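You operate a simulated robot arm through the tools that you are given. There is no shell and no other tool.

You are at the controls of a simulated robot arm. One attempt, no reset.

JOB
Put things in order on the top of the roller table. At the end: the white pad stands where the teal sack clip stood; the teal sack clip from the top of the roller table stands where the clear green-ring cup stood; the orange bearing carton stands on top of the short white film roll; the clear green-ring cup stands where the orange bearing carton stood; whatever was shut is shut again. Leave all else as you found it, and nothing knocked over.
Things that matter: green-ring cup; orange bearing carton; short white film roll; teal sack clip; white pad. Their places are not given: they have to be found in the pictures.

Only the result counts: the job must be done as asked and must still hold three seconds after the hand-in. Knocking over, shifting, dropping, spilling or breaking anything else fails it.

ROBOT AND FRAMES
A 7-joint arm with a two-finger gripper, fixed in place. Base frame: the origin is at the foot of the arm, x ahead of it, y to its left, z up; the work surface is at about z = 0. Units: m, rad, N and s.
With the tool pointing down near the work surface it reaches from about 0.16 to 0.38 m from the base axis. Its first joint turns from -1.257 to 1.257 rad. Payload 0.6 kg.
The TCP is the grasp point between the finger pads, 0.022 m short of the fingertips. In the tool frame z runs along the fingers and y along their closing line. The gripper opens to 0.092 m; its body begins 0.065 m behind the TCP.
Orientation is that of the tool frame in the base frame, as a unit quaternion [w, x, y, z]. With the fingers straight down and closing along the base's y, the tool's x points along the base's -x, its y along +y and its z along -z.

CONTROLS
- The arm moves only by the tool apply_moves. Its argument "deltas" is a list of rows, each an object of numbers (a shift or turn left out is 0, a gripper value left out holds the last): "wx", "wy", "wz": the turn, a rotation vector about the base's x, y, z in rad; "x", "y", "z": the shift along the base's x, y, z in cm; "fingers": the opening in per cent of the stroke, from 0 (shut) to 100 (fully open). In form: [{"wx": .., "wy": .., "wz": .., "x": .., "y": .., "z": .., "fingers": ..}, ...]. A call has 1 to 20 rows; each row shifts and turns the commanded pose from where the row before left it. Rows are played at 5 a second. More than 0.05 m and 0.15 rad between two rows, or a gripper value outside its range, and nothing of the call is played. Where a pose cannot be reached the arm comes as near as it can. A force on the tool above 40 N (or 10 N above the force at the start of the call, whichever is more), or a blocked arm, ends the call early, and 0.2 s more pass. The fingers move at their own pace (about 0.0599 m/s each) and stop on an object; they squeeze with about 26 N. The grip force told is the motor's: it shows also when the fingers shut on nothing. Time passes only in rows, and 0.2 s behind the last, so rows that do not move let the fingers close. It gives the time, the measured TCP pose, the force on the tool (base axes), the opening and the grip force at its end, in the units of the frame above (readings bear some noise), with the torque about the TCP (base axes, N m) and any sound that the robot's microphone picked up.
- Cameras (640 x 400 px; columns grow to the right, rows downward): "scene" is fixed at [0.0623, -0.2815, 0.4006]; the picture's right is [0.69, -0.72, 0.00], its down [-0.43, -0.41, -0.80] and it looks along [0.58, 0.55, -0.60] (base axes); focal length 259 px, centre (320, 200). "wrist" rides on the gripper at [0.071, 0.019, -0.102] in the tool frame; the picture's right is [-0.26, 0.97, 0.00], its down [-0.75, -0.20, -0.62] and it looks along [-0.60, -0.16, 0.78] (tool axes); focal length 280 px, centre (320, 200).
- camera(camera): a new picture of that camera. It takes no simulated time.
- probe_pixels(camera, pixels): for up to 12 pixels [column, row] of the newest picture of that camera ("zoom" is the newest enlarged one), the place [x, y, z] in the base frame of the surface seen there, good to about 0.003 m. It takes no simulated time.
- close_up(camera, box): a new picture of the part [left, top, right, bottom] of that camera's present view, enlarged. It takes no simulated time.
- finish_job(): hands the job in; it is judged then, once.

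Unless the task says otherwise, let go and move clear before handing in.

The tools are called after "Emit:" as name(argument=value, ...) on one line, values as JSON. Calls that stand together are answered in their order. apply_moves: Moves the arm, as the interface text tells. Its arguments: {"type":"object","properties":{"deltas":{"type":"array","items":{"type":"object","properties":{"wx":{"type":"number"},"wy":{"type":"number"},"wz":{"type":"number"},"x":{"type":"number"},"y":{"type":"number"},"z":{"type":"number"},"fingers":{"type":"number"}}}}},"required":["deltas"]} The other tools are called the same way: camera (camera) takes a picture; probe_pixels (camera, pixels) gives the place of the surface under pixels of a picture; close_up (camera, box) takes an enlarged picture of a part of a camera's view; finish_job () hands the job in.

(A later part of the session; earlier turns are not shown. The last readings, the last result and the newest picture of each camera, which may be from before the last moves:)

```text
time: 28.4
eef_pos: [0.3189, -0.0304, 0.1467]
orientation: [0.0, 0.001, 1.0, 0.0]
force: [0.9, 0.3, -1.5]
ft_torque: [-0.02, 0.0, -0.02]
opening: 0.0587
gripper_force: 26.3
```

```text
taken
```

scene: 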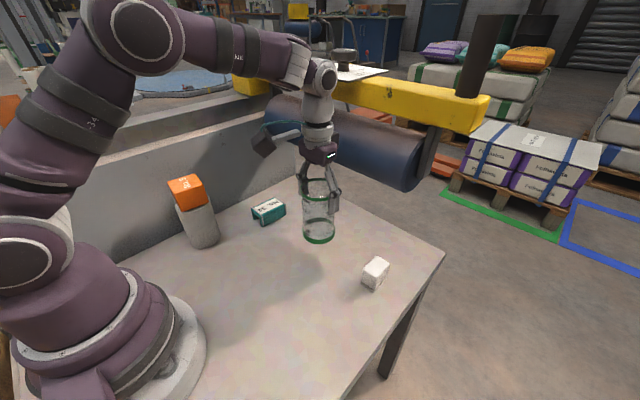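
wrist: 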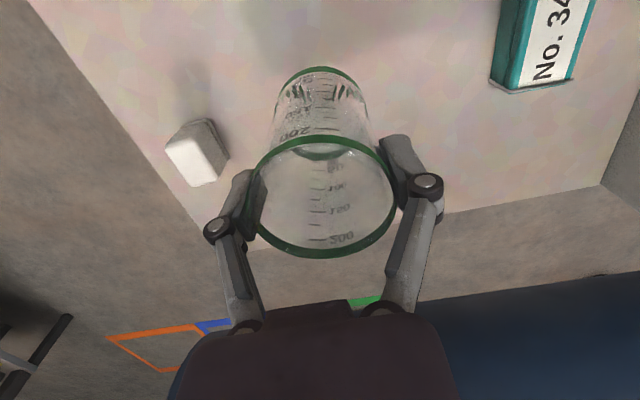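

The cup hangs straight and clear of the table with everything else undisturbed. I'll carry it over the carton's old spot at (0.220,-0.1505).

Emit:
apply_moves(deltas=[{"x": -0.8, "y": -1}, {"x": -1.2, "y": -1.5}, {"x": -1.4, "y": -1.6}, {"x": -1.4, "y": -1.6}, {"x": -1.4, "y": -1.7}, {"x": -1.4, "y": -1.7}, {"x": -1.4, "y": -1.6}, {"x": -0.85, "y": -1.2}, {}])

Emit:
camera(camera="scene")

Emit:
camera(camera="wrist")

```text
time: 30.4
eef_pos: [0.2188, -0.1509, 0.1464]
orientation: [-0.001, 0.001, 1.0, 0.001]
force: [-0.3, 0.5, -0.7]
ft_torque: [0.0, -0.01, 0.04]
opening: 0.059
gripper_force: 25.9
```

```text
taken
```

scene: 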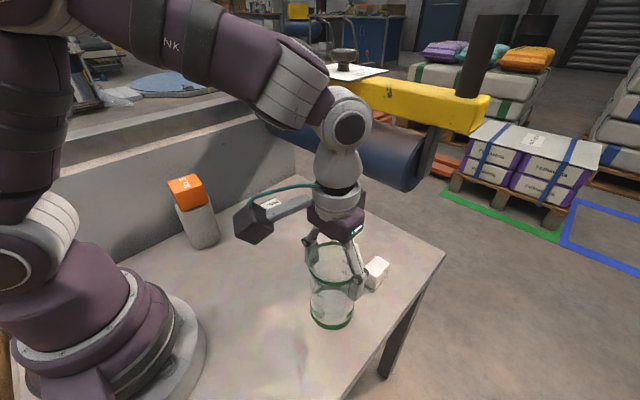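

```text
taken
```

wrist: 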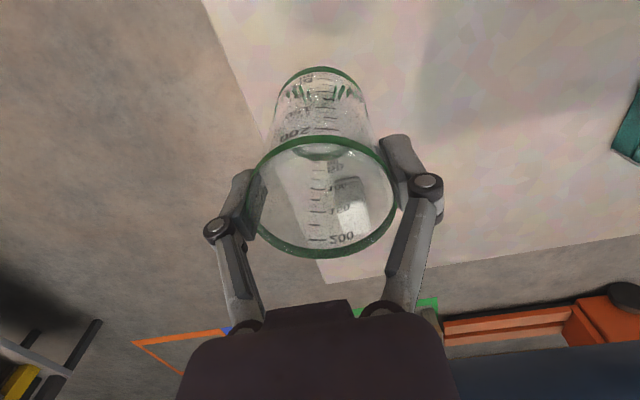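

The cup is over the target spot at (0.219,-0.151) and still upright. I'll lower it slowly to the table.

Emit:
apply_moves(deltas=[{"z": -1.5}, {"z": -1.5}, {"z": -1.2}, {"z": -0.7}, {"z": -0.4}, {"z": -0.15}, {}])

Emit:
close_up(camera="scene", box=[240, 180, 420, 360])

```text
time: 32.0
eef_pos: [0.2199, -0.1515, 0.0909]
orientation: [-0.001, 0.001, 1.0, 0.0]
force: [0.1, -0.3, -0.7]
ft_torque: [0.0, 0.01, 0.03]
opening: 0.0587
gripper_force: 25.6
```

```text
2.22 times, centred on (330, 270) of scene
```

zoom: 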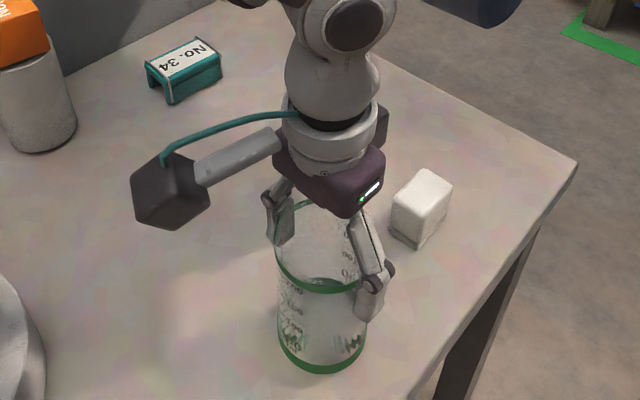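

There is no table contact yet (z force -0.7 N). I'll lower in 1 mm steps until the force shows contact.

Emit:
apply_moves(deltas=[{"z": -0.1}, {}])

Emit:
apply_moves(deltas=[{"z": -0.1}, {}])

```text
time: 32.6
eef_pos: [0.2196, -0.1515, 0.0905]
orientation: [0.0, 0.001, 1.0, 0.0]
force: [0.2, -0.9, 0.2]
ft_torque: [0.02, 0.0, -0.01]
opening: 0.059
gripper_force: 26.1
```

```text
time: 33.2
eef_pos: [0.2198, -0.1505, 0.0906]
orientation: [-0.001, 0.001, 1.0, -0.001]
force: [-2.1, -1.0, 14.5]
ft_torque: [-0.05, 0.1, -0.01]
opening: 0.059
gripper_force: 25.9
```

The cup is on the table now (14.5 N). I'll ease up 1 mm and open the fingers gradually.

Emit:
apply_moves(deltas=[{"z": 0.1}, {"fingers": 67}, {"fingers": 72}, {"fingers": 80}, {"fingers": 90}, {"fingers": 100}, {}])

Emit:
camera(camera="wrist")

Emit:
close_up(camera="scene", box=[240, 180, 420, 360])

```text
time: 34.8
eef_pos: [0.2197, -0.1511, 0.0902]
orientation: [0.0, 0.002, 1.0, 0.0]
force: [-0.2, 0.4, 0.2]
ft_torque: [0.02, -0.01, 0.02]
opening: 0.0922
gripper_force: 0.1
```

```text
taken
```

wrist: 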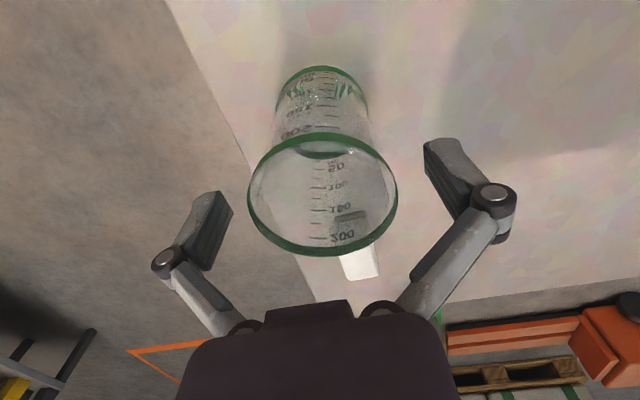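

```text
2.22 times, centred on (330, 270) of scene
```

zoom: 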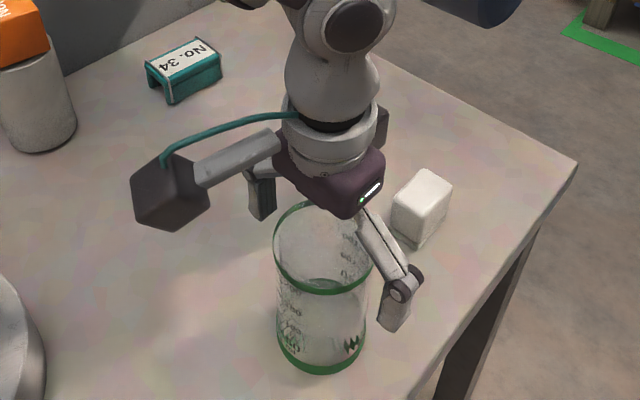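

The cup stands upright and released on the carton's old spot. I'll raise straight up well above the rim, then travel to above the teal clip.

Emit:
apply_moves(deltas=[{"z": 1}, {"z": 2}, {"z": 3}, {"z": 3}, {"z": 3}, {"z": 2}])

Emit:
apply_moves(deltas=[{"x": 0.6, "y": 1.5}, {"x": 0.8, "y": 2.2}, {"x": 0.8, "y": 2.2}, {"x": 0.8, "y": 2.2}, {"x": 0.8, "y": 2.2}, {"x": 0.8, "y": 2.2}, {"x": 0.8, "y": 2.2}, {"x": 0.8, "y": 2.2}, {"x": 0.8, "y": 2.2}, {"x": 0.8, "y": 2.2}, {"x": 0.8, "y": 2.2}, {"x": 0.8, "y": 2.2}, {"x": 0.65, "y": 1.8}, {}])

Emit:
camera(camera="wrist")

Emit:
camera(camera="scene")

```text
time: 36.2
eef_pos: [0.2192, -0.1494, 0.2299]
orientation: [0.0, 0.0, 1.0, 0.0]
force: [-0.4, 0.0, 0.6]
ft_torque: [0.01, 0.0, -0.01]
opening: 0.092
gripper_force: 0.0
```

```text
time: 39.2
eef_pos: [0.3212, 0.1245, 0.2309]
orientation: [0.001, 0.0, 1.0, 0.0]
force: [-0.3, 0.3, 0.1]
ft_torque: [0.01, 0.0, 0.01]
opening: 0.0919
gripper_force: 0.0
```

```text
taken
```

wrist: 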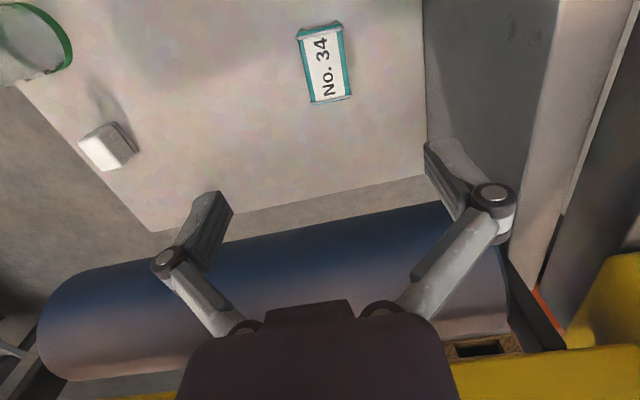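

```text
taken
```

scene: 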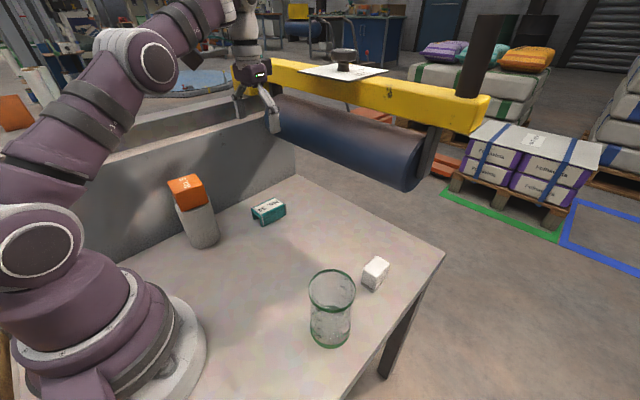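

The cup stands at (330,310) on the carton's old spot, and the clip shows at (325,63) nearly under the TCP. I'll zoom to measure its corners and yaw.

Emit:
close_up(camera="wrist", box=[280, 10, 376, 115])

Emit:
close_up(camera="scene", box=[240, 185, 304, 235])

```text
3.81 times, centred on (328, 62) of wrist
```

zoom: 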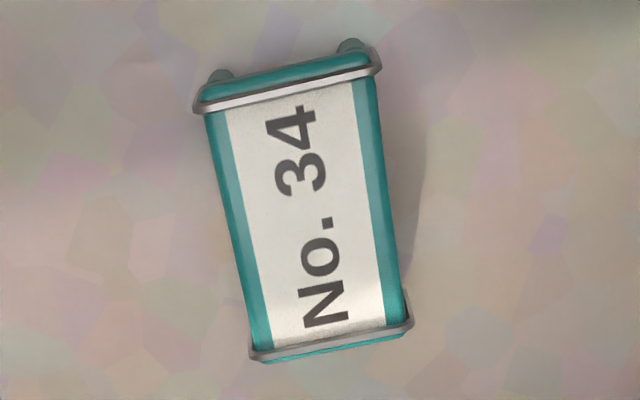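

```text
8.00 times, centred on (272, 210) of scene
```

zoom: 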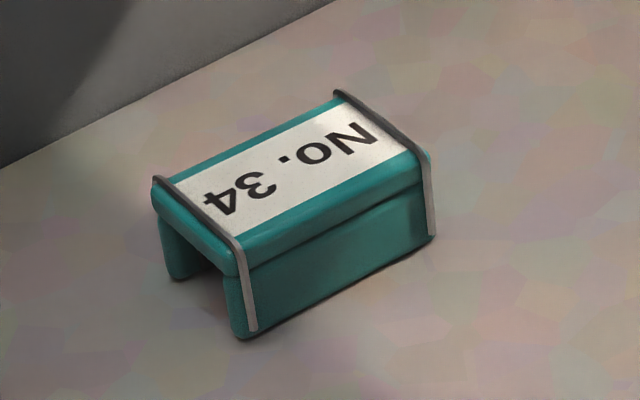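

The clip is an inverted-U block, about 6.3 x 4.4 cm with yaw about -0.065 rad. The centre estimates differ by a few mm in y, so I'll probe its edges in the current wrist view.

Emit:
probe_pixels(camera="wrist", pixels=[[299, 40], [303, 60], [308, 80], [312, 97], [341, 30], [344, 50], [347, 70], [350, 90], [320, 34], [330, 99], [325, 63], [301, 50]])

Emit:
probe_pixels(camera="zoom", pixels=[[165, 180], [240, 145], [330, 100], [245, 260], [330, 225], [420, 170], [250, 300], [330, 275], [410, 220], [290, 180], [230, 310], [180, 260]])

```text
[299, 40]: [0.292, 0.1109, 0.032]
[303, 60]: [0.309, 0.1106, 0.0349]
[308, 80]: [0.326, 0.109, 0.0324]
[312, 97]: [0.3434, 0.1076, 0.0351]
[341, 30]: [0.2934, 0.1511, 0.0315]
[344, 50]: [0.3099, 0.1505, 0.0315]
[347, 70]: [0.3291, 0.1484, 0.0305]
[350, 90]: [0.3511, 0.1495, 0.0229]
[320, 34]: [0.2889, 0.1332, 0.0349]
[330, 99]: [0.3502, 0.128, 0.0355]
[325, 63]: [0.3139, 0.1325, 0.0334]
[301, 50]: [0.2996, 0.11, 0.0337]
```

```text
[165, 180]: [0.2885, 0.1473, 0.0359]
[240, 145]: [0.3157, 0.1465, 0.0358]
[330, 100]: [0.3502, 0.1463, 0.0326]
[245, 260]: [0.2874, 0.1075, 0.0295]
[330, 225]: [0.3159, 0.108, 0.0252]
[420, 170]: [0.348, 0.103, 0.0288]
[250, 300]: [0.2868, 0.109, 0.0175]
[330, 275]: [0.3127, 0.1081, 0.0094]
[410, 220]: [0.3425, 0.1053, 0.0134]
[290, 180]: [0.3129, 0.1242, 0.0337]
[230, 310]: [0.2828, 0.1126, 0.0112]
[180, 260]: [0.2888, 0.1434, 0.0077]
```

Wrist probes put the clip's sides at y≈0.110 and 0.1505 (centre y≈0.1305, top z≈0.034). Before descending I want to check clearance between the wrist camera housing and the carton on the roll, so I'll zoom on the hand in the scene view.

Emit:
close_up(camera="scene", box=[120, 0, 320, 140])

Emit:
close_up(camera="scene", box=[150, 160, 310, 260])

```text
2.86 times, centred on (220, 70) of scene
```

zoom: 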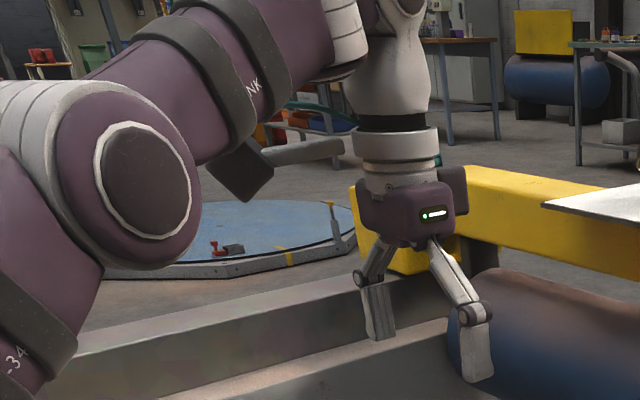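

```text
4.00 times, centred on (230, 210) of scene
```

zoom: 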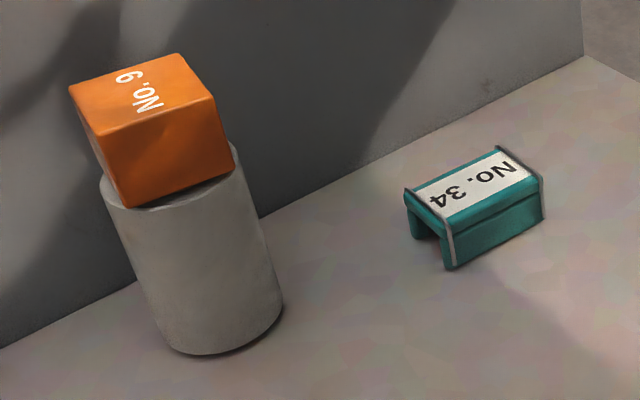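

The camera housing is at about TCP+(-0.077,+0.024,+0.11), so it will pass beside the carton at similar height. I'll probe the carton's corners to confirm the gap.

Emit:
probe_pixels(camera="zoom", pixels=[[210, 99], [179, 58], [72, 90], [107, 128], [228, 160], [125, 203], [218, 140], [140, 90]])

Emit:
probe_pixels(camera="scene", pixels=[[192, 60], [184, 56], [200, 62], [196, 67], [204, 54], [190, 65]])

```text
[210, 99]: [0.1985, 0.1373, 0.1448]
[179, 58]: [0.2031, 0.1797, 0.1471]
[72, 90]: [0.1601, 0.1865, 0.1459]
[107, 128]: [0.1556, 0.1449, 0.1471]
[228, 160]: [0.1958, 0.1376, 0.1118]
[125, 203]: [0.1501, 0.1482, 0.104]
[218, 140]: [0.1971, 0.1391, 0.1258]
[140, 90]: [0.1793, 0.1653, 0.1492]
```

```text
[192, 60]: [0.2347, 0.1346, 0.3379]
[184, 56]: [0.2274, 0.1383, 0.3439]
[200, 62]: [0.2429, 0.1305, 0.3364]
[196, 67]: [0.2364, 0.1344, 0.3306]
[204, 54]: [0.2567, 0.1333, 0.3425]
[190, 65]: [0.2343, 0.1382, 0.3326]
```

The carton's nearest corner is at x≈0.207 and the housing's far edge at about TCP-0.10, so I'll grasp the clip 8 mm off-centre toward +x for a 2 cm gap. I'll align yaw, then descend to just above the clip.

Emit:
apply_moves(deltas=[{"x": 0.4, "y": 0.3, "wz": -0.032}, {"x": 0.35, "y": 0.3, "wz": -0.031, "z": -1}, {"z": -3}, {"z": -3}, {"z": -3}, {"z": -2.5}, {"z": -1.5}, {}])

Emit:
camera(camera="wrist")

Emit:
camera(camera="scene")

```text
time: 41.0
eef_pos: [0.3277, 0.1302, 0.0915]
orientation: [0.0, 0.033, 0.999, 0.0]
force: [-1.0, -0.3, 0.2]
ft_torque: [-0.02, 0.04, -0.01]
opening: 0.092
gripper_force: 0.1
```

```text
taken
```

wrist: 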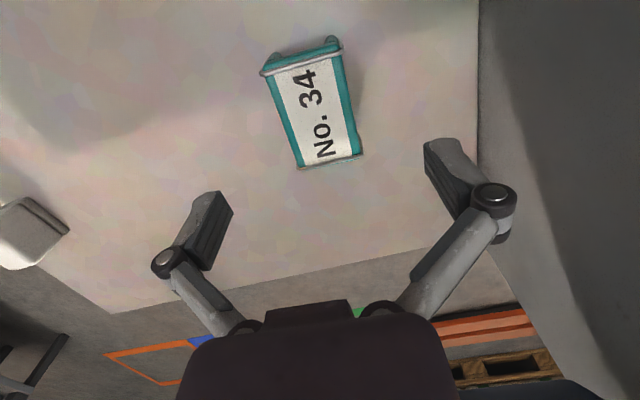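

```text
taken
```

scene: 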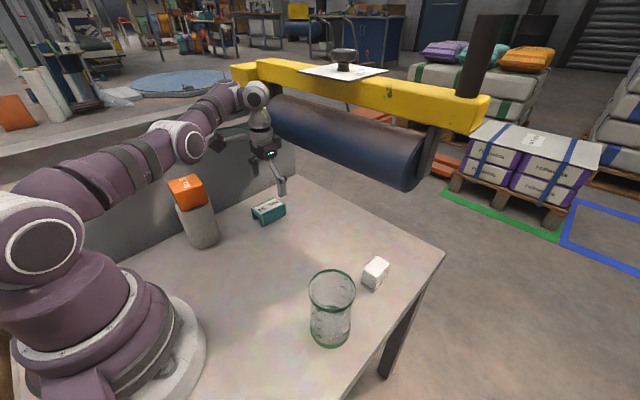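

The clip lies at (312,105) in the wrist view between the finger lines. In the scene view a forearm joint at (180,145) looks near the carton at (187,190), so I'll probe its distance before going lower.

Emit:
probe_pixels(camera="scene", pixels=[[185, 158], [172, 162], [195, 140], [160, 168], [140, 178], [120, 160], [188, 178], [183, 185], [215, 142], [222, 148], [235, 132], [208, 120]])

Emit:
close_up(camera="scene", box=[130, 70, 310, 250])

```text
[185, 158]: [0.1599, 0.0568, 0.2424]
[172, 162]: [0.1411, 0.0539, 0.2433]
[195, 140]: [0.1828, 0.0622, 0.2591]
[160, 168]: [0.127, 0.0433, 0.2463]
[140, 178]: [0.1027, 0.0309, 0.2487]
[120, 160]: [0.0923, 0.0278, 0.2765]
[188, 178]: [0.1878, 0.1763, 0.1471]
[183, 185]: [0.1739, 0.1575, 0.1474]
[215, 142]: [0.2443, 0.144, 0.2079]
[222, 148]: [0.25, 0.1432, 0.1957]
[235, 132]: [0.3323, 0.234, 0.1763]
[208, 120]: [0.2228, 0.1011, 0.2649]
```

```text
2.22 times, centred on (220, 160) of scene
```

zoom: 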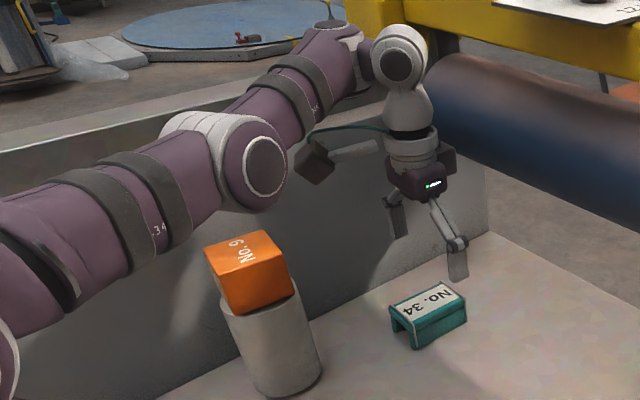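

The elbow underside is at z≈0.24, well above the carton top at z≈0.147, and the camera housing is at x≈0.245, clear of the carton. I'll descend part way and check again.

Emit:
apply_moves(deltas=[{"z": -1.2}, {"z": -1}, {"z": -1}, {}])

Emit:
close_up(camera="scene", box=[130, 90, 310, 250])

Emit:
camera(camera="wrist")

```text
time: 42.0
eef_pos: [0.3267, 0.1297, 0.0598]
orientation: [0.0, 0.033, 0.999, 0.0]
force: [0.5, -0.6, -0.1]
ft_torque: [-0.01, -0.01, -0.01]
opening: 0.0918
gripper_force: 0.0
```

```text
2.50 times, centred on (220, 170) of scene
```

zoom: 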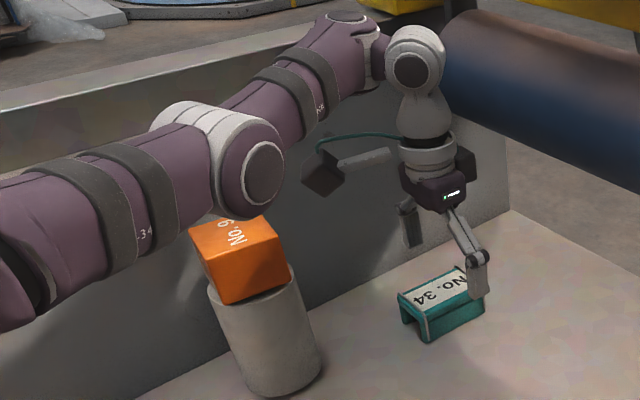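

```text
taken
```

wrist: 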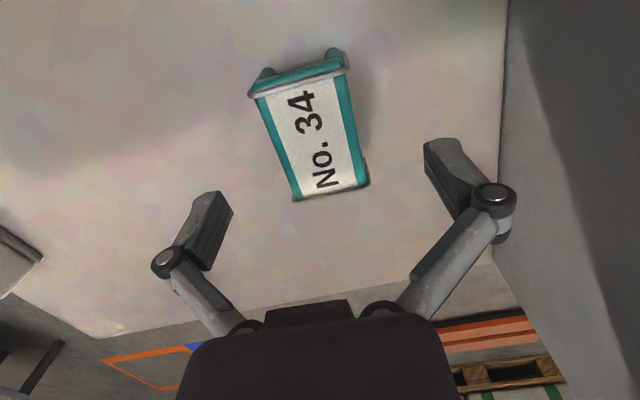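

The clip is now at (312,130) between the fingers. The elbow has dropped a little nearer the carton in the picture, so I'll probe its underside height.

Emit:
probe_pixels(camera="zoom", pixels=[[240, 213], [225, 208], [260, 208], [215, 205], [195, 215], [170, 235], [240, 225], [325, 195], [310, 180], [330, 160], [205, 150], [180, 120]])

```text
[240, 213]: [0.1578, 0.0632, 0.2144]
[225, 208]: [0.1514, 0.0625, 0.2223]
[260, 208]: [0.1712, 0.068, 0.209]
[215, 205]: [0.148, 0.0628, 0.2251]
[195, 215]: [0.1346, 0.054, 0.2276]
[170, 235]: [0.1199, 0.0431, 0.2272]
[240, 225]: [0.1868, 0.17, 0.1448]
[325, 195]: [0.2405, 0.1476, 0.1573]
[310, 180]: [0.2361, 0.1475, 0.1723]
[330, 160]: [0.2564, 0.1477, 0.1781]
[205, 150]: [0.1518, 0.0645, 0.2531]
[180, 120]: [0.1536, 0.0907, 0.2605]
```

The elbow underside is at z≈0.21 and falls about 0.9 cm per cm, leaving over 4 cm above the carton at grasp height. I'll finish the descent to z≈0.037.

Emit:
apply_moves(deltas=[{"z": -0.8}, {"z": -0.7}, {"z": -0.5}, {}])

Emit:
close_up(camera="scene", box=[130, 90, 310, 250])

Emit:
camera(camera="wrist")

```text
time: 43.0
eef_pos: [0.3269, 0.1302, 0.0386]
orientation: [0.0, 0.032, 0.999, 0.0]
force: [-0.7, -0.1, 0.6]
ft_torque: [0.01, -0.01, -0.01]
opening: 0.0921
gripper_force: 0.2
```

```text
2.50 times, centred on (220, 170) of scene
```

zoom: 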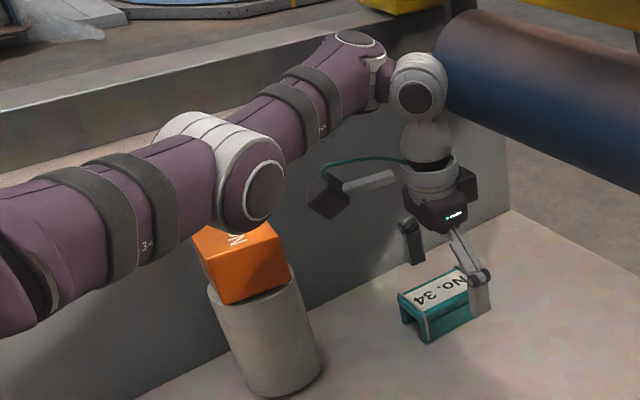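

```text
taken
```

wrist: 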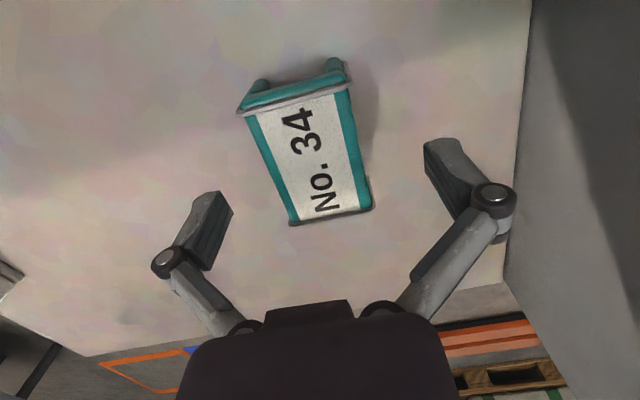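

The fingers flank the clip with the closing line crossing it at about row 181. I'll close gradually and watch the forces.

Emit:
apply_moves(deltas=[{"fingers": 75}, {"fingers": 60}, {"fingers": 52}, {"fingers": 48}, {}])

Emit:
camera(camera="wrist")

```text
time: 44.2
eef_pos: [0.3272, 0.1297, 0.0398]
orientation: [0.0, 0.032, 0.999, 0.0]
force: [0.1, -0.1, 0.0]
ft_torque: [0.0, 0.0, 0.0]
opening: 0.0443
gripper_force: 0.0
```

```text
taken
```

wrist: 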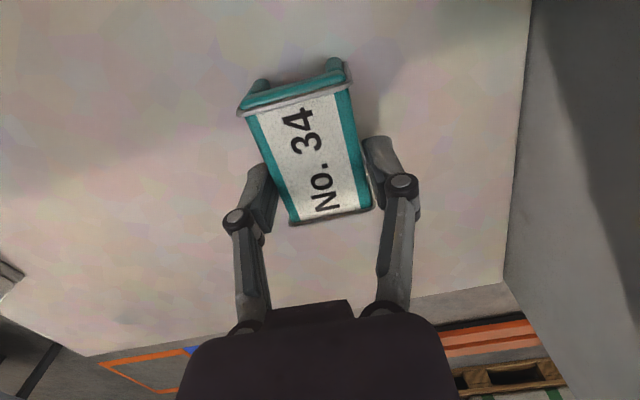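

At 0.044 opening the pads are just beside the clip with no force yet. I'll close the rest.

Emit:
apply_moves(deltas=[{"fingers": 45}, {"fingers": 42}, {"fingers": 39}, {"fingers": 37}, {}])

Emit:
camera(camera="wrist")

```text
time: 45.4
eef_pos: [0.3274, 0.1305, 0.0392]
orientation: [0.0, 0.033, 0.999, 0.0]
force: [-0.3, 0.6, 3.4]
ft_torque: [0.02, 0.02, -0.02]
opening: 0.042
gripper_force: 26.3
```

```text
taken
```

wrist: 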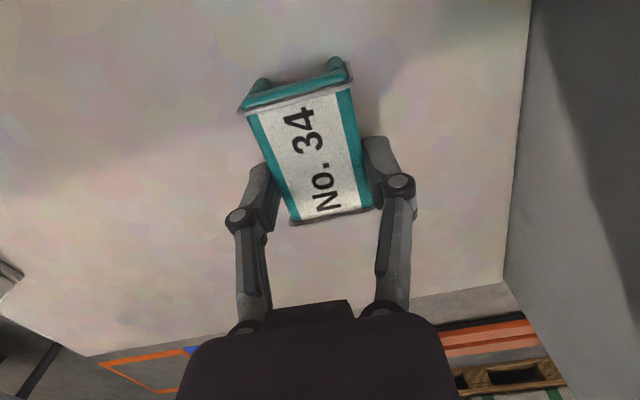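

The clip is gripped at 0.042 with 26 N and barely moved. I'll lift it and check, then carry it to the cup's old spot.

Emit:
apply_moves(deltas=[{"z": 0.6}, {"z": 1}, {"z": 2}, {"z": 2}, {"z": 2}, {"z": 1}, {}])

Emit:
camera(camera="wrist")

Emit:
camera(camera="scene")

```text
time: 47.0
eef_pos: [0.3262, 0.1312, 0.1246]
orientation: [-0.001, 0.033, 0.999, 0.0]
force: [0.1, -0.3, -0.9]
ft_torque: [-0.03, 0.01, -0.01]
opening: 0.0422
gripper_force: 25.9
```

```text
taken
```

wrist: 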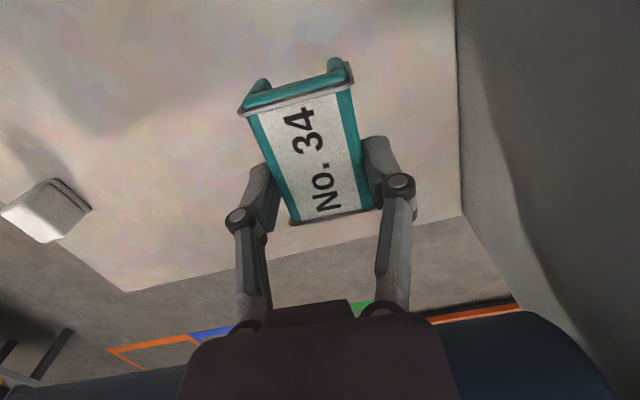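

```text
taken
```

scene: 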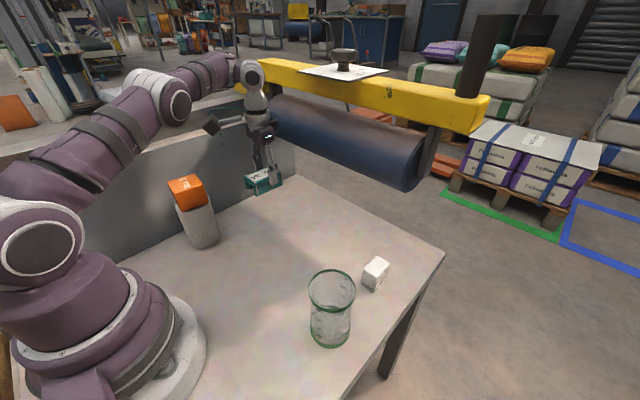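

The clip is lifted level and the carton on the roll is undisturbed. I'll carry it along y to the cup's old spot at (0.319,-0.029), allowing for the 8 mm grip offset.

Emit:
apply_moves(deltas=[{"y": -1}, {"y": -1.8}, {"y": -2}, {"y": -2}, {"y": -2}, {"y": -2}, {"y": -2}, {"y": -1.8}, {"y": -1.35}, {"z": -2}, {"z": -2}, {"z": -1.5}, {"z": -1}, {}])

Emit:
camera(camera="wrist")

Emit:
camera(camera="scene")

```text
time: 50.0
eef_pos: [0.3277, -0.0281, 0.0578]
orientation: [0.0, 0.032, 0.999, 0.0]
force: [0.9, -0.4, -1.6]
ft_torque: [0.02, 0.0, -0.01]
opening: 0.0423
gripper_force: 25.8
```

```text
taken
```

wrist: 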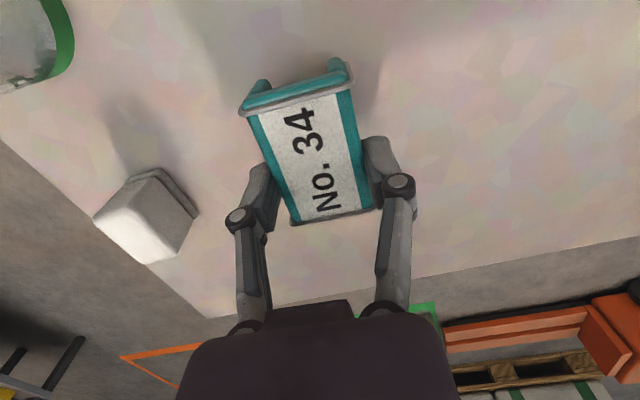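

```text
taken
```

scene: 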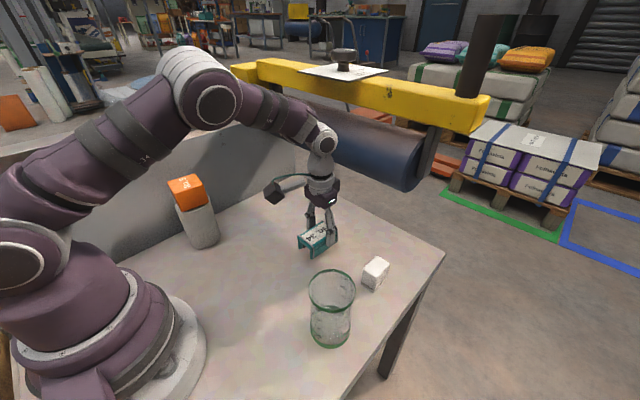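

The clip is at (0.319,-0.028) horizontally, with its bottom about 2 cm above the table. I'll lower to just above contact.

Emit:
apply_moves(deltas=[{"z": -0.8}, {"z": -0.6}, {"z": -0.4}, {"z": -0.2}, {}])

Emit:
apply_moves(deltas=[{"z": -0.1}, {}])

```text
time: 51.2
eef_pos: [0.3277, -0.028, 0.0395]
orientation: [0.002, 0.032, 0.999, 0.0]
force: [-5.1, -1.5, 20.6]
ft_torque: [-0.07, 0.15, -0.01]
opening: 0.0424
gripper_force: 25.9
```

```text
time: 51.8
eef_pos: [0.3277, -0.0295, 0.0383]
orientation: [0.001, 0.031, 1.0, 0.001]
force: [2.7, 4.9, 19.9]
ft_torque: [0.11, -0.09, -0.03]
opening: 0.0421
gripper_force: 25.8
```

Contact is made at about 20 N. I'll ease up 2 mm and open gradually.

Emit:
apply_moves(deltas=[{"z": 0.1}, {"z": 0.05}, {}])

Emit:
apply_moves(deltas=[{"fingers": 49}, {"fingers": 55}, {"fingers": 65}, {"fingers": 80}, {"fingers": 95}, {}])

Emit:
camera(camera="wrist")

Emit:
camera(camera="scene")

```text
time: 52.6
eef_pos: [0.3271, -0.029, 0.0393]
orientation: [0.0, 0.032, 0.999, 0.0]
force: [-1.0, -0.1, -0.5]
ft_torque: [-0.01, -0.01, 0.02]
opening: 0.0425
gripper_force: 26.1
```

```text
time: 54.0
eef_pos: [0.3273, -0.0301, 0.0399]
orientation: [0.0, 0.032, 0.999, 0.0]
force: [0.6, 0.8, -0.5]
ft_torque: [0.0, 0.03, -0.03]
opening: 0.0876
gripper_force: 0.1
```

```text
taken
```

wrist: 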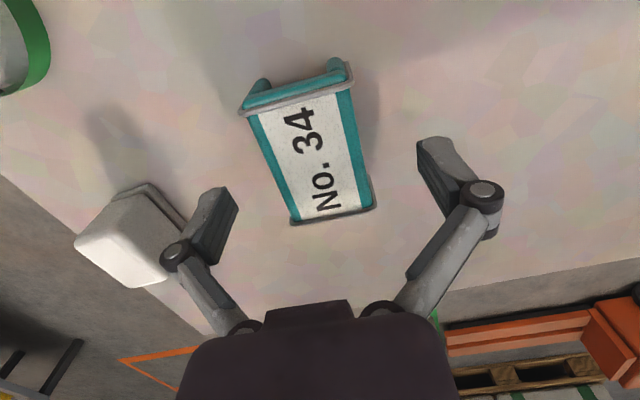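

```text
taken
```

scene: 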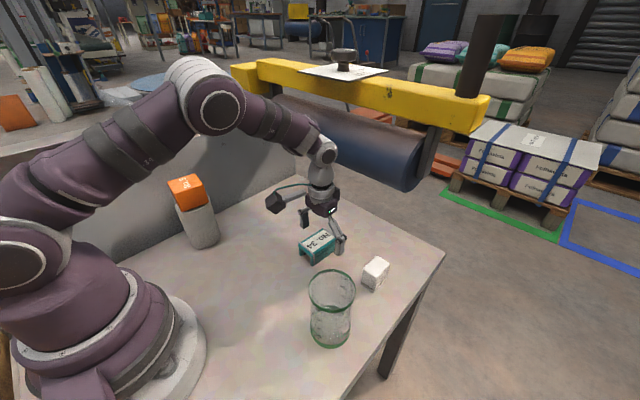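

The clip stands on the cup's old spot at (318,245), released and level. I'll raise clear and move over the white pad.

Emit:
apply_moves(deltas=[{"z": 1, "fingers": 100}, {"z": 2}, {"z": 3}, {"z": 3}, {"z": 3}, {"z": 3}])

Emit:
apply_moves(deltas=[{"x": 0.2, "y": -1.5, "wz": 0.02}, {"x": 0.2, "y": -2, "wz": 0.02}, {"x": 0.2, "y": -2, "wz": 0.025}, {"x": 0.2, "y": -2}, {"x": 0.25, "y": -2}, {"y": -2}, {"y": -1}, {}])

Emit:
camera(camera="wrist")

Emit:
camera(camera="scene")

```text
time: 55.4
eef_pos: [0.3257, -0.0283, 0.1908]
orientation: [-0.001, 0.032, 0.999, -0.001]
force: [0.6, 0.0, -0.1]
ft_torque: [-0.01, 0.02, -0.01]
opening: 0.0922
gripper_force: 0.0
```

```text
time: 57.2
eef_pos: [0.3319, -0.1499, 0.1872]
orientation: [0.0, 0.0, 1.0, 0.0]
force: [0.8, 0.1, 0.6]
ft_torque: [-0.03, -0.01, 0.03]
opening: 0.0921
gripper_force: 0.0
out of reach, approached as far as the arm can: row 6, 7
```

```text
taken
```

wrist: 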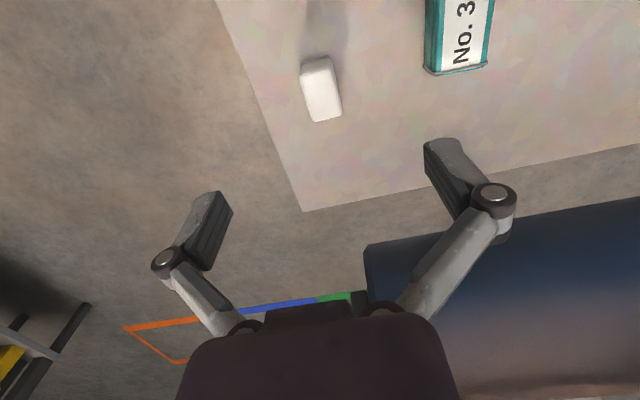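

```text
taken
```

scene: 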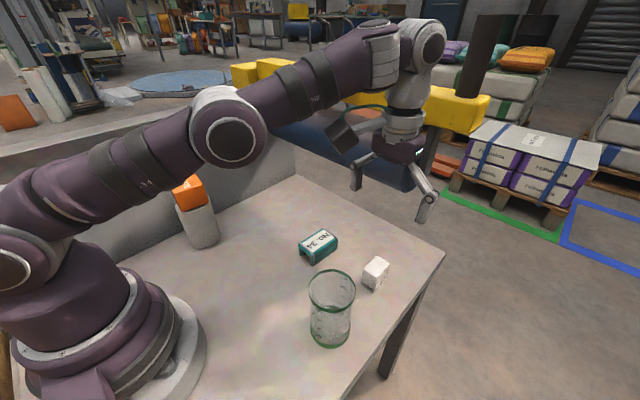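

The scene shows all three placed objects standing correctly, and the arm stopped slightly short at (0.332,-0.150) because reach is tighter at this height. I'll zoom on the pad at (322,90) and measure its top before lowering.

Emit:
close_up(camera="wrist", box=[280, 45, 376, 135])

Emit:
probe_pixels(camera="wrist", pixels=[[305, 78], [331, 70], [339, 112], [314, 119], [322, 95], [303, 65], [328, 60], [308, 98], [336, 90], [459, 30], [430, 65], [486, 60]])

```text
4.44 times, centred on (328, 90) of wrist
```

zoom: 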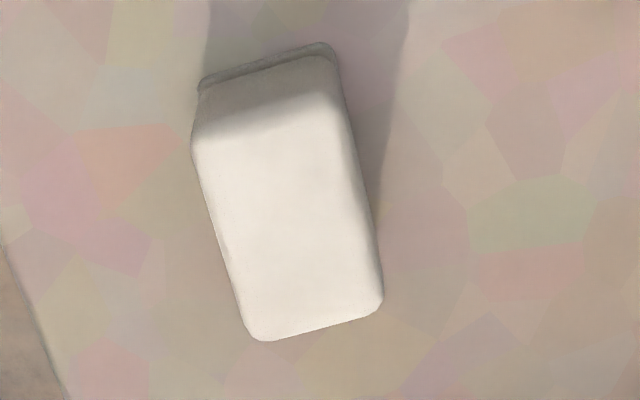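

```text
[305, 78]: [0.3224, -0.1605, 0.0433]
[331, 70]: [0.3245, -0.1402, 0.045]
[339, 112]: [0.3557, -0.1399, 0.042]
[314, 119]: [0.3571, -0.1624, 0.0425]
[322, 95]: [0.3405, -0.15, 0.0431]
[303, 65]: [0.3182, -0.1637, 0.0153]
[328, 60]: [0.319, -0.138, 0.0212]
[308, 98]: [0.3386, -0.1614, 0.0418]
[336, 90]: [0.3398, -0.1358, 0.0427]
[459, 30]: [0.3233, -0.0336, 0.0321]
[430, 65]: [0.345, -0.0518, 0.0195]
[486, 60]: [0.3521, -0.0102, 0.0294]
```

The pad's top is about 4.1 x 2.9 cm at z≈0.043, centred at (0.3395,-0.1505), with its long side along x. I'll shift slightly and lower to z≈0.08, then check.

Emit:
apply_moves(deltas=[{"x": -0.2, "y": 0.35}, {"z": -2}, {"z": -3}, {"z": -3}, {"z": -2}, {"z": -1}, {}])

Emit:
camera(camera="wrist")

Emit:
camera(camera="scene")

```text
time: 58.8
eef_pos: [0.3284, -0.1471, 0.0759]
orientation: [0.0, 0.0, 1.0, 0.001]
force: [0.3, -0.1, -0.5]
ft_torque: [0.0, -0.01, -0.02]
opening: 0.092
gripper_force: 0.1
```

```text
taken
```

wrist: 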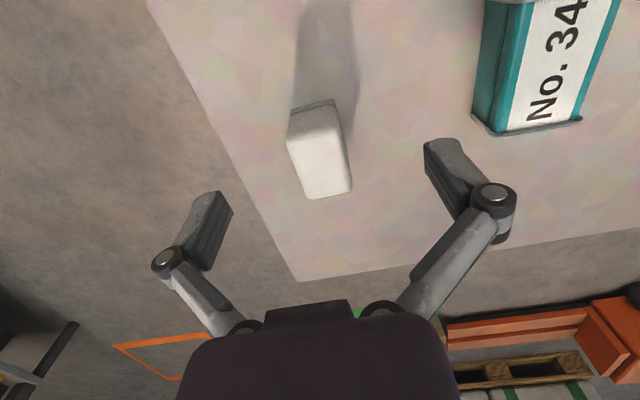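

```text
taken
```

scene: 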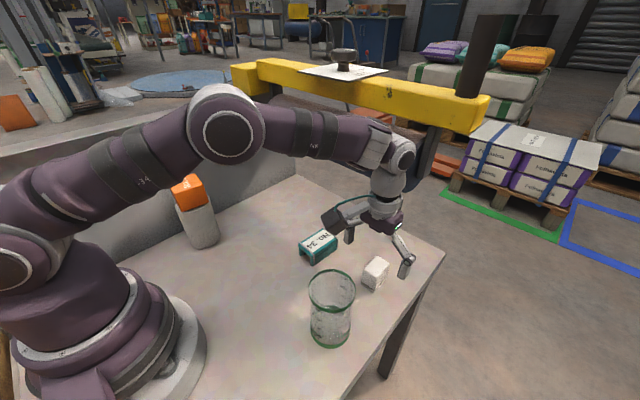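

The arm is at (0.328,-0.147,0.076), reachable now, and the pad is at (321,160) between the finger lines. I'll shift 7 mm in x and -3 mm in y, then descend toward grasp height.

Emit:
apply_moves(deltas=[{"x": 0.4, "y": -0.15}, {"x": 0.3, "y": -0.15}, {}])

Emit:
camera(camera="wrist")

```text
time: 59.6
eef_pos: [0.3355, -0.1503, 0.0769]
orientation: [-0.001, 0.0, 1.0, 0.001]
force: [-0.4, 0.1, 0.6]
ft_torque: [-0.03, 0.0, 0.01]
opening: 0.0919
gripper_force: 0.0
```

```text
taken
```

wrist: 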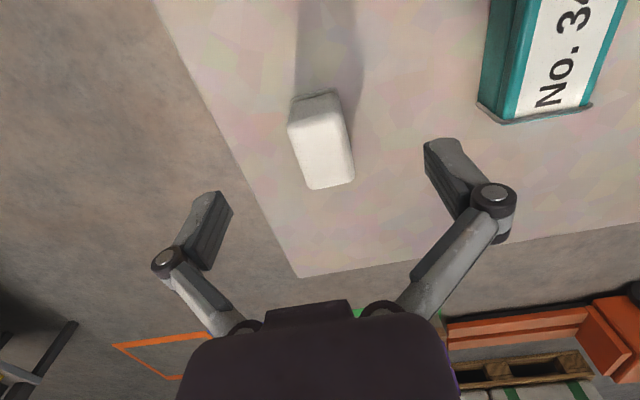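

The arm reached (0.3355,-0.1503,0.077) and the pad at (321,140) is centred between the fingers. I'll descend to z≈0.042.

Emit:
apply_moves(deltas=[{"z": -1.2}, {"z": -1.2}, {"z": -1.1}, {}])

Emit:
camera(camera="wrist")

Emit:
close_up(camera="scene", box=[280, 170, 440, 360])

```text
time: 60.6
eef_pos: [0.335, -0.1502, 0.0425]
orientation: [0.0, 0.0, 1.0, -0.001]
force: [0.7, -0.4, -0.5]
ft_torque: [0.01, 0.03, 0.0]
opening: 0.0917
gripper_force: 0.1
```

```text
taken
```

wrist: 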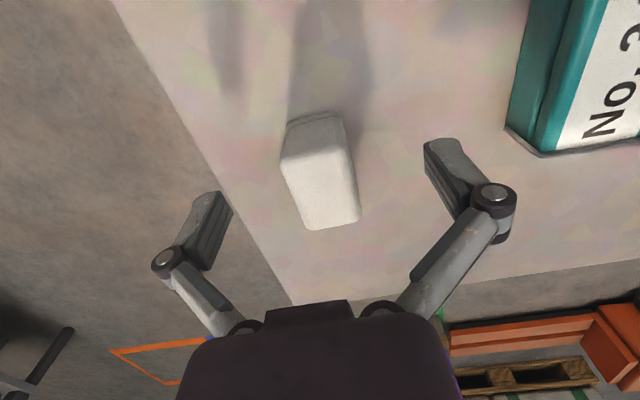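

```text
2.11 times, centred on (360, 265) of scene
```

zoom: 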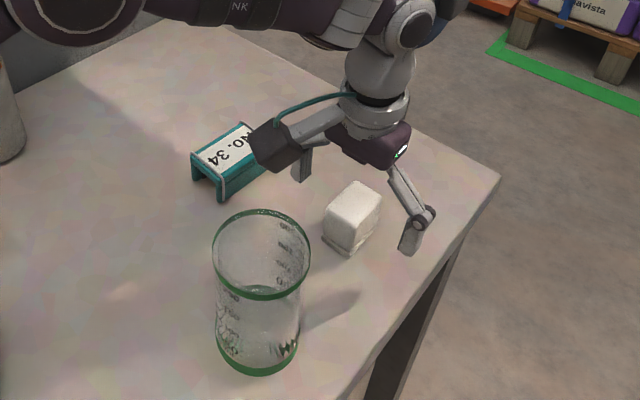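

The pad stands between the open fingers and the camera housing is well above the cup. I'll close gradually.

Emit:
apply_moves(deltas=[{"fingers": 75}, {"fingers": 60}, {"fingers": 48}, {"fingers": 40}, {"fingers": 36}, {}])

Emit:
camera(camera="wrist")

```text
time: 62.0
eef_pos: [0.3356, -0.1491, 0.0426]
orientation: [0.0, 0.0, 1.0, 0.0]
force: [0.6, 0.3, -0.5]
ft_torque: [-0.02, 0.01, -0.02]
opening: 0.033
gripper_force: 0.0
```

```text
taken
```

wrist: 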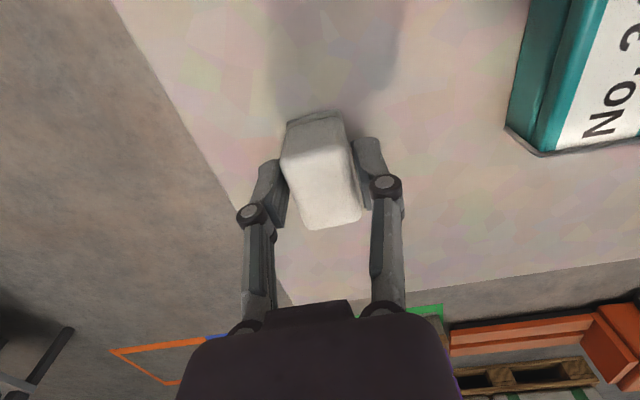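

At 0.033 opening the pads flank the pad block evenly with no force. I'll close the rest in small steps.

Emit:
apply_moves(deltas=[{"fingers": 33}, {"fingers": 30}, {"fingers": 27}, {"fingers": 25}, {}])

Emit:
camera(camera="wrist")

```text
time: 63.2
eef_pos: [0.3342, -0.1497, 0.042]
orientation: [0.0, 0.0, 1.0, 0.0]
force: [0.2, 0.3, 2.1]
ft_torque: [0.03, 0.03, -0.02]
opening: 0.0289
gripper_force: 26.3
```

```text
taken
```

wrist: 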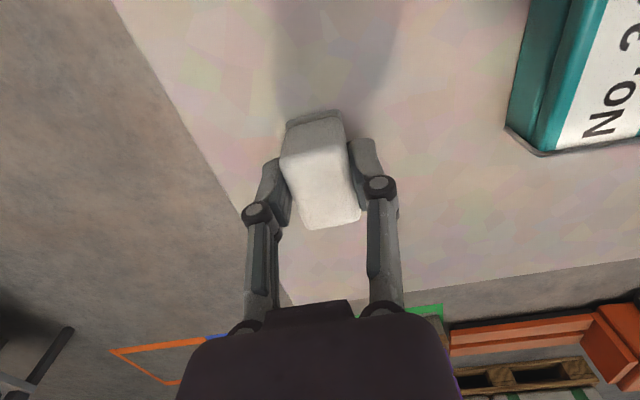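

The pad is gripped at 0.029 with 26 N. I'll lift it straight up, then bring it slightly inward to stay in reach.

Emit:
apply_moves(deltas=[{"z": 0.6}, {"z": 1}, {"z": 1.5}, {"z": 1.5, "x": -0.3}, {"z": 1.5, "x": -0.5}, {"z": 1.5, "x": -0.5}, {}])

Emit:
camera(camera="wrist")

Emit:
camera(camera="scene")

```text
time: 64.8
eef_pos: [0.3223, -0.1496, 0.1192]
orientation: [0.0, 0.0, 1.0, 0.001]
force: [-0.3, -0.4, -0.1]
ft_torque: [0.03, -0.01, 0.02]
opening: 0.029
gripper_force: 26.1
```

```text
taken
```

wrist: 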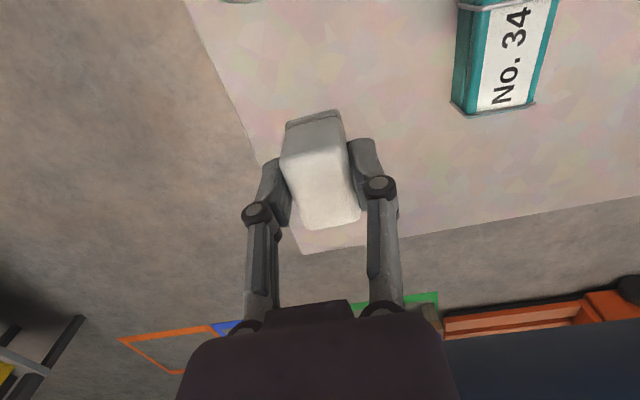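

```text
taken
```

scene: 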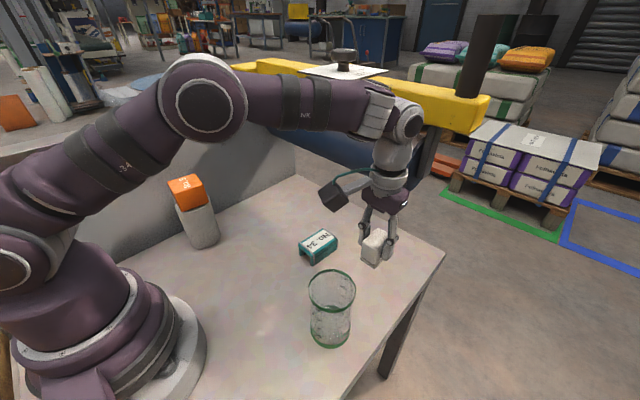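

The pad is lifted whole and level. I'll raise a bit more and carry it over to the clip's old spot at high level.

Emit:
apply_moves(deltas=[{"z": 1.5, "y": 1}, {"z": 1.5, "y": 1.5}, {"y": 2}, {"y": 2}, {"y": 2}, {"y": 2}, {"y": 2}, {"y": 2, "x": -0.1}, {"y": 2, "x": -0.1}, {"y": 2, "x": -0.1}, {"y": 2, "x": -0.1}, {"y": 2, "x": -0.1}, {"y": 2, "x": -0.1}, {"y": 2}, {"y": 1.55}, {}])

Emit:
camera(camera="wrist")

Emit:
camera(camera="scene")

```text
time: 68.2
eef_pos: [0.3171, 0.1305, 0.1488]
orientation: [0.0, 0.0, 1.0, -0.001]
force: [0.4, 0.3, -0.5]
ft_torque: [-0.04, 0.02, 0.02]
opening: 0.029
gripper_force: 26.0
```

```text
taken
```

wrist: 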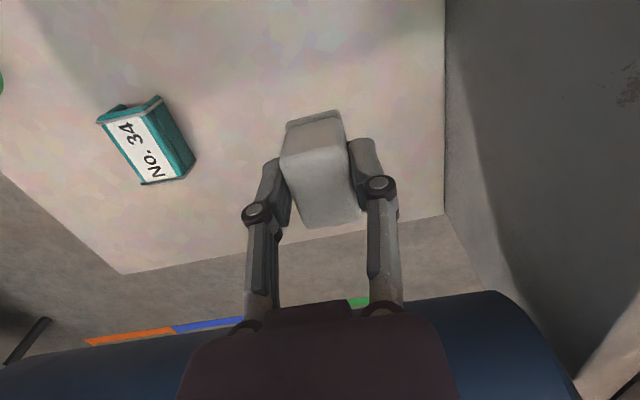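

```text
taken
```

scene: 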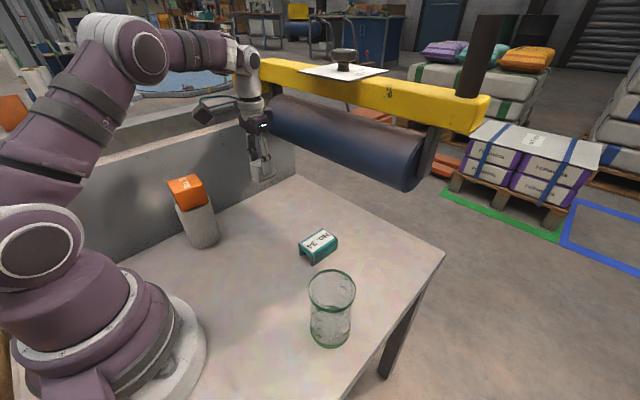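

The pad is over the clip's old spot at (0.317,0.1305) with the carton clear. I'll lower to about 2 cm above contact and check the housing's gap to the carton.

Emit:
apply_moves(deltas=[{"z": -2}, {"z": -2}, {"z": -2}, {"z": -1.5}, {"z": -1}, {}])

Emit:
close_up(camera="scene", box=[130, 90, 310, 250])

```text
time: 69.6
eef_pos: [0.3159, 0.1305, 0.0617]
orientation: [0.001, 0.0, 1.0, 0.0]
force: [0.2, 0.1, -0.9]
ft_torque: [0.04, 0.0, 0.02]
opening: 0.0289
gripper_force: 25.9
```

```text
2.50 times, centred on (220, 170) of scene
```

zoom: 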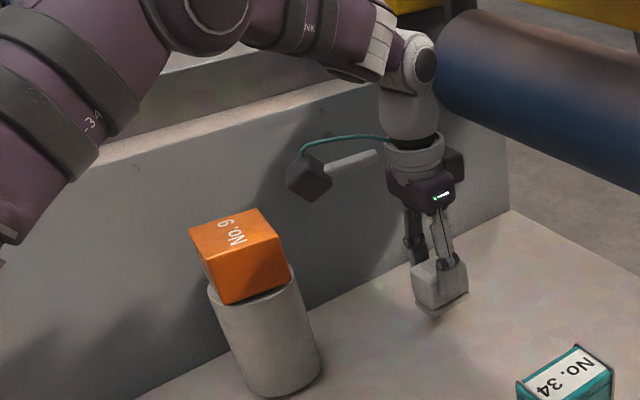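

The pad hangs above its spot and the housing at (310,180) of the zoom is to the right of the carton. I'll probe both to confirm the gap before the last 2 cm.

Emit:
probe_pixels(camera="zoom", pixels=[[290, 175], [295, 188], [312, 200], [325, 185], [305, 160], [310, 180], [278, 235], [282, 250], [262, 212], [440, 285], [440, 270], [430, 315]])

```text
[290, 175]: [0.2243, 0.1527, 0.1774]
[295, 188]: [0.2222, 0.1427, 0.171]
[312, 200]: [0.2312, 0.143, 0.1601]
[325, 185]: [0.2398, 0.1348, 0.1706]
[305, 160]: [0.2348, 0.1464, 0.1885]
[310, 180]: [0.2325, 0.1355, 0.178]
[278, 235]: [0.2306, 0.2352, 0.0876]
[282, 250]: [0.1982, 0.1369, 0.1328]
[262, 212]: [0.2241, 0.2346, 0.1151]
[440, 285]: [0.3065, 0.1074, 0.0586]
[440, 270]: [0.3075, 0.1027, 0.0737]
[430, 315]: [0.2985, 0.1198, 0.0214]
```

The housing's nearest point is x≈0.222 against the carton's 0.207, a gap of about 1.5 cm that only matters for the last centimetre. I'll continue down slowly.

Emit:
apply_moves(deltas=[{"z": -0.8}, {"z": -0.6}, {"z": -0.3}, {"z": -0.15}, {}])

Emit:
apply_moves(deltas=[{"z": -0.1}, {}])

```text
time: 70.8
eef_pos: [0.3161, 0.1312, 0.0454]
orientation: [0.0, -0.001, 1.0, 0.0]
force: [-0.1, 0.1, -0.8]
ft_torque: [-0.04, -0.03, 0.0]
opening: 0.029
gripper_force: 25.7
```

```text
time: 71.4
eef_pos: [0.3161, 0.1309, 0.0438]
orientation: [0.0, 0.0, 1.0, 0.0]
force: [-0.1, -0.8, -1.6]
ft_torque: [-0.02, -0.03, -0.02]
opening: 0.0291
gripper_force: 25.9
```

No contact yet (z force around -1 N at TCP z≈0.044). I'll continue in 1 mm steps.

Emit:
apply_moves(deltas=[{"z": -0.1}, {}])

Emit:
apply_moves(deltas=[{"z": -0.1}, {}])

```text
time: 72.0
eef_pos: [0.3159, 0.1295, 0.0421]
orientation: [0.0, 0.0, 1.0, 0.0]
force: [0.4, 0.2, -1.1]
ft_torque: [-0.02, 0.0, -0.03]
opening: 0.0288
gripper_force: 26.1
```

```text
time: 72.6
eef_pos: [0.3157, 0.1304, 0.0419]
orientation: [0.0, 0.0, 1.0, 0.0]
force: [-0.6, 0.5, 3.5]
ft_torque: [0.03, 0.05, 0.01]
opening: 0.029
gripper_force: 25.6
```

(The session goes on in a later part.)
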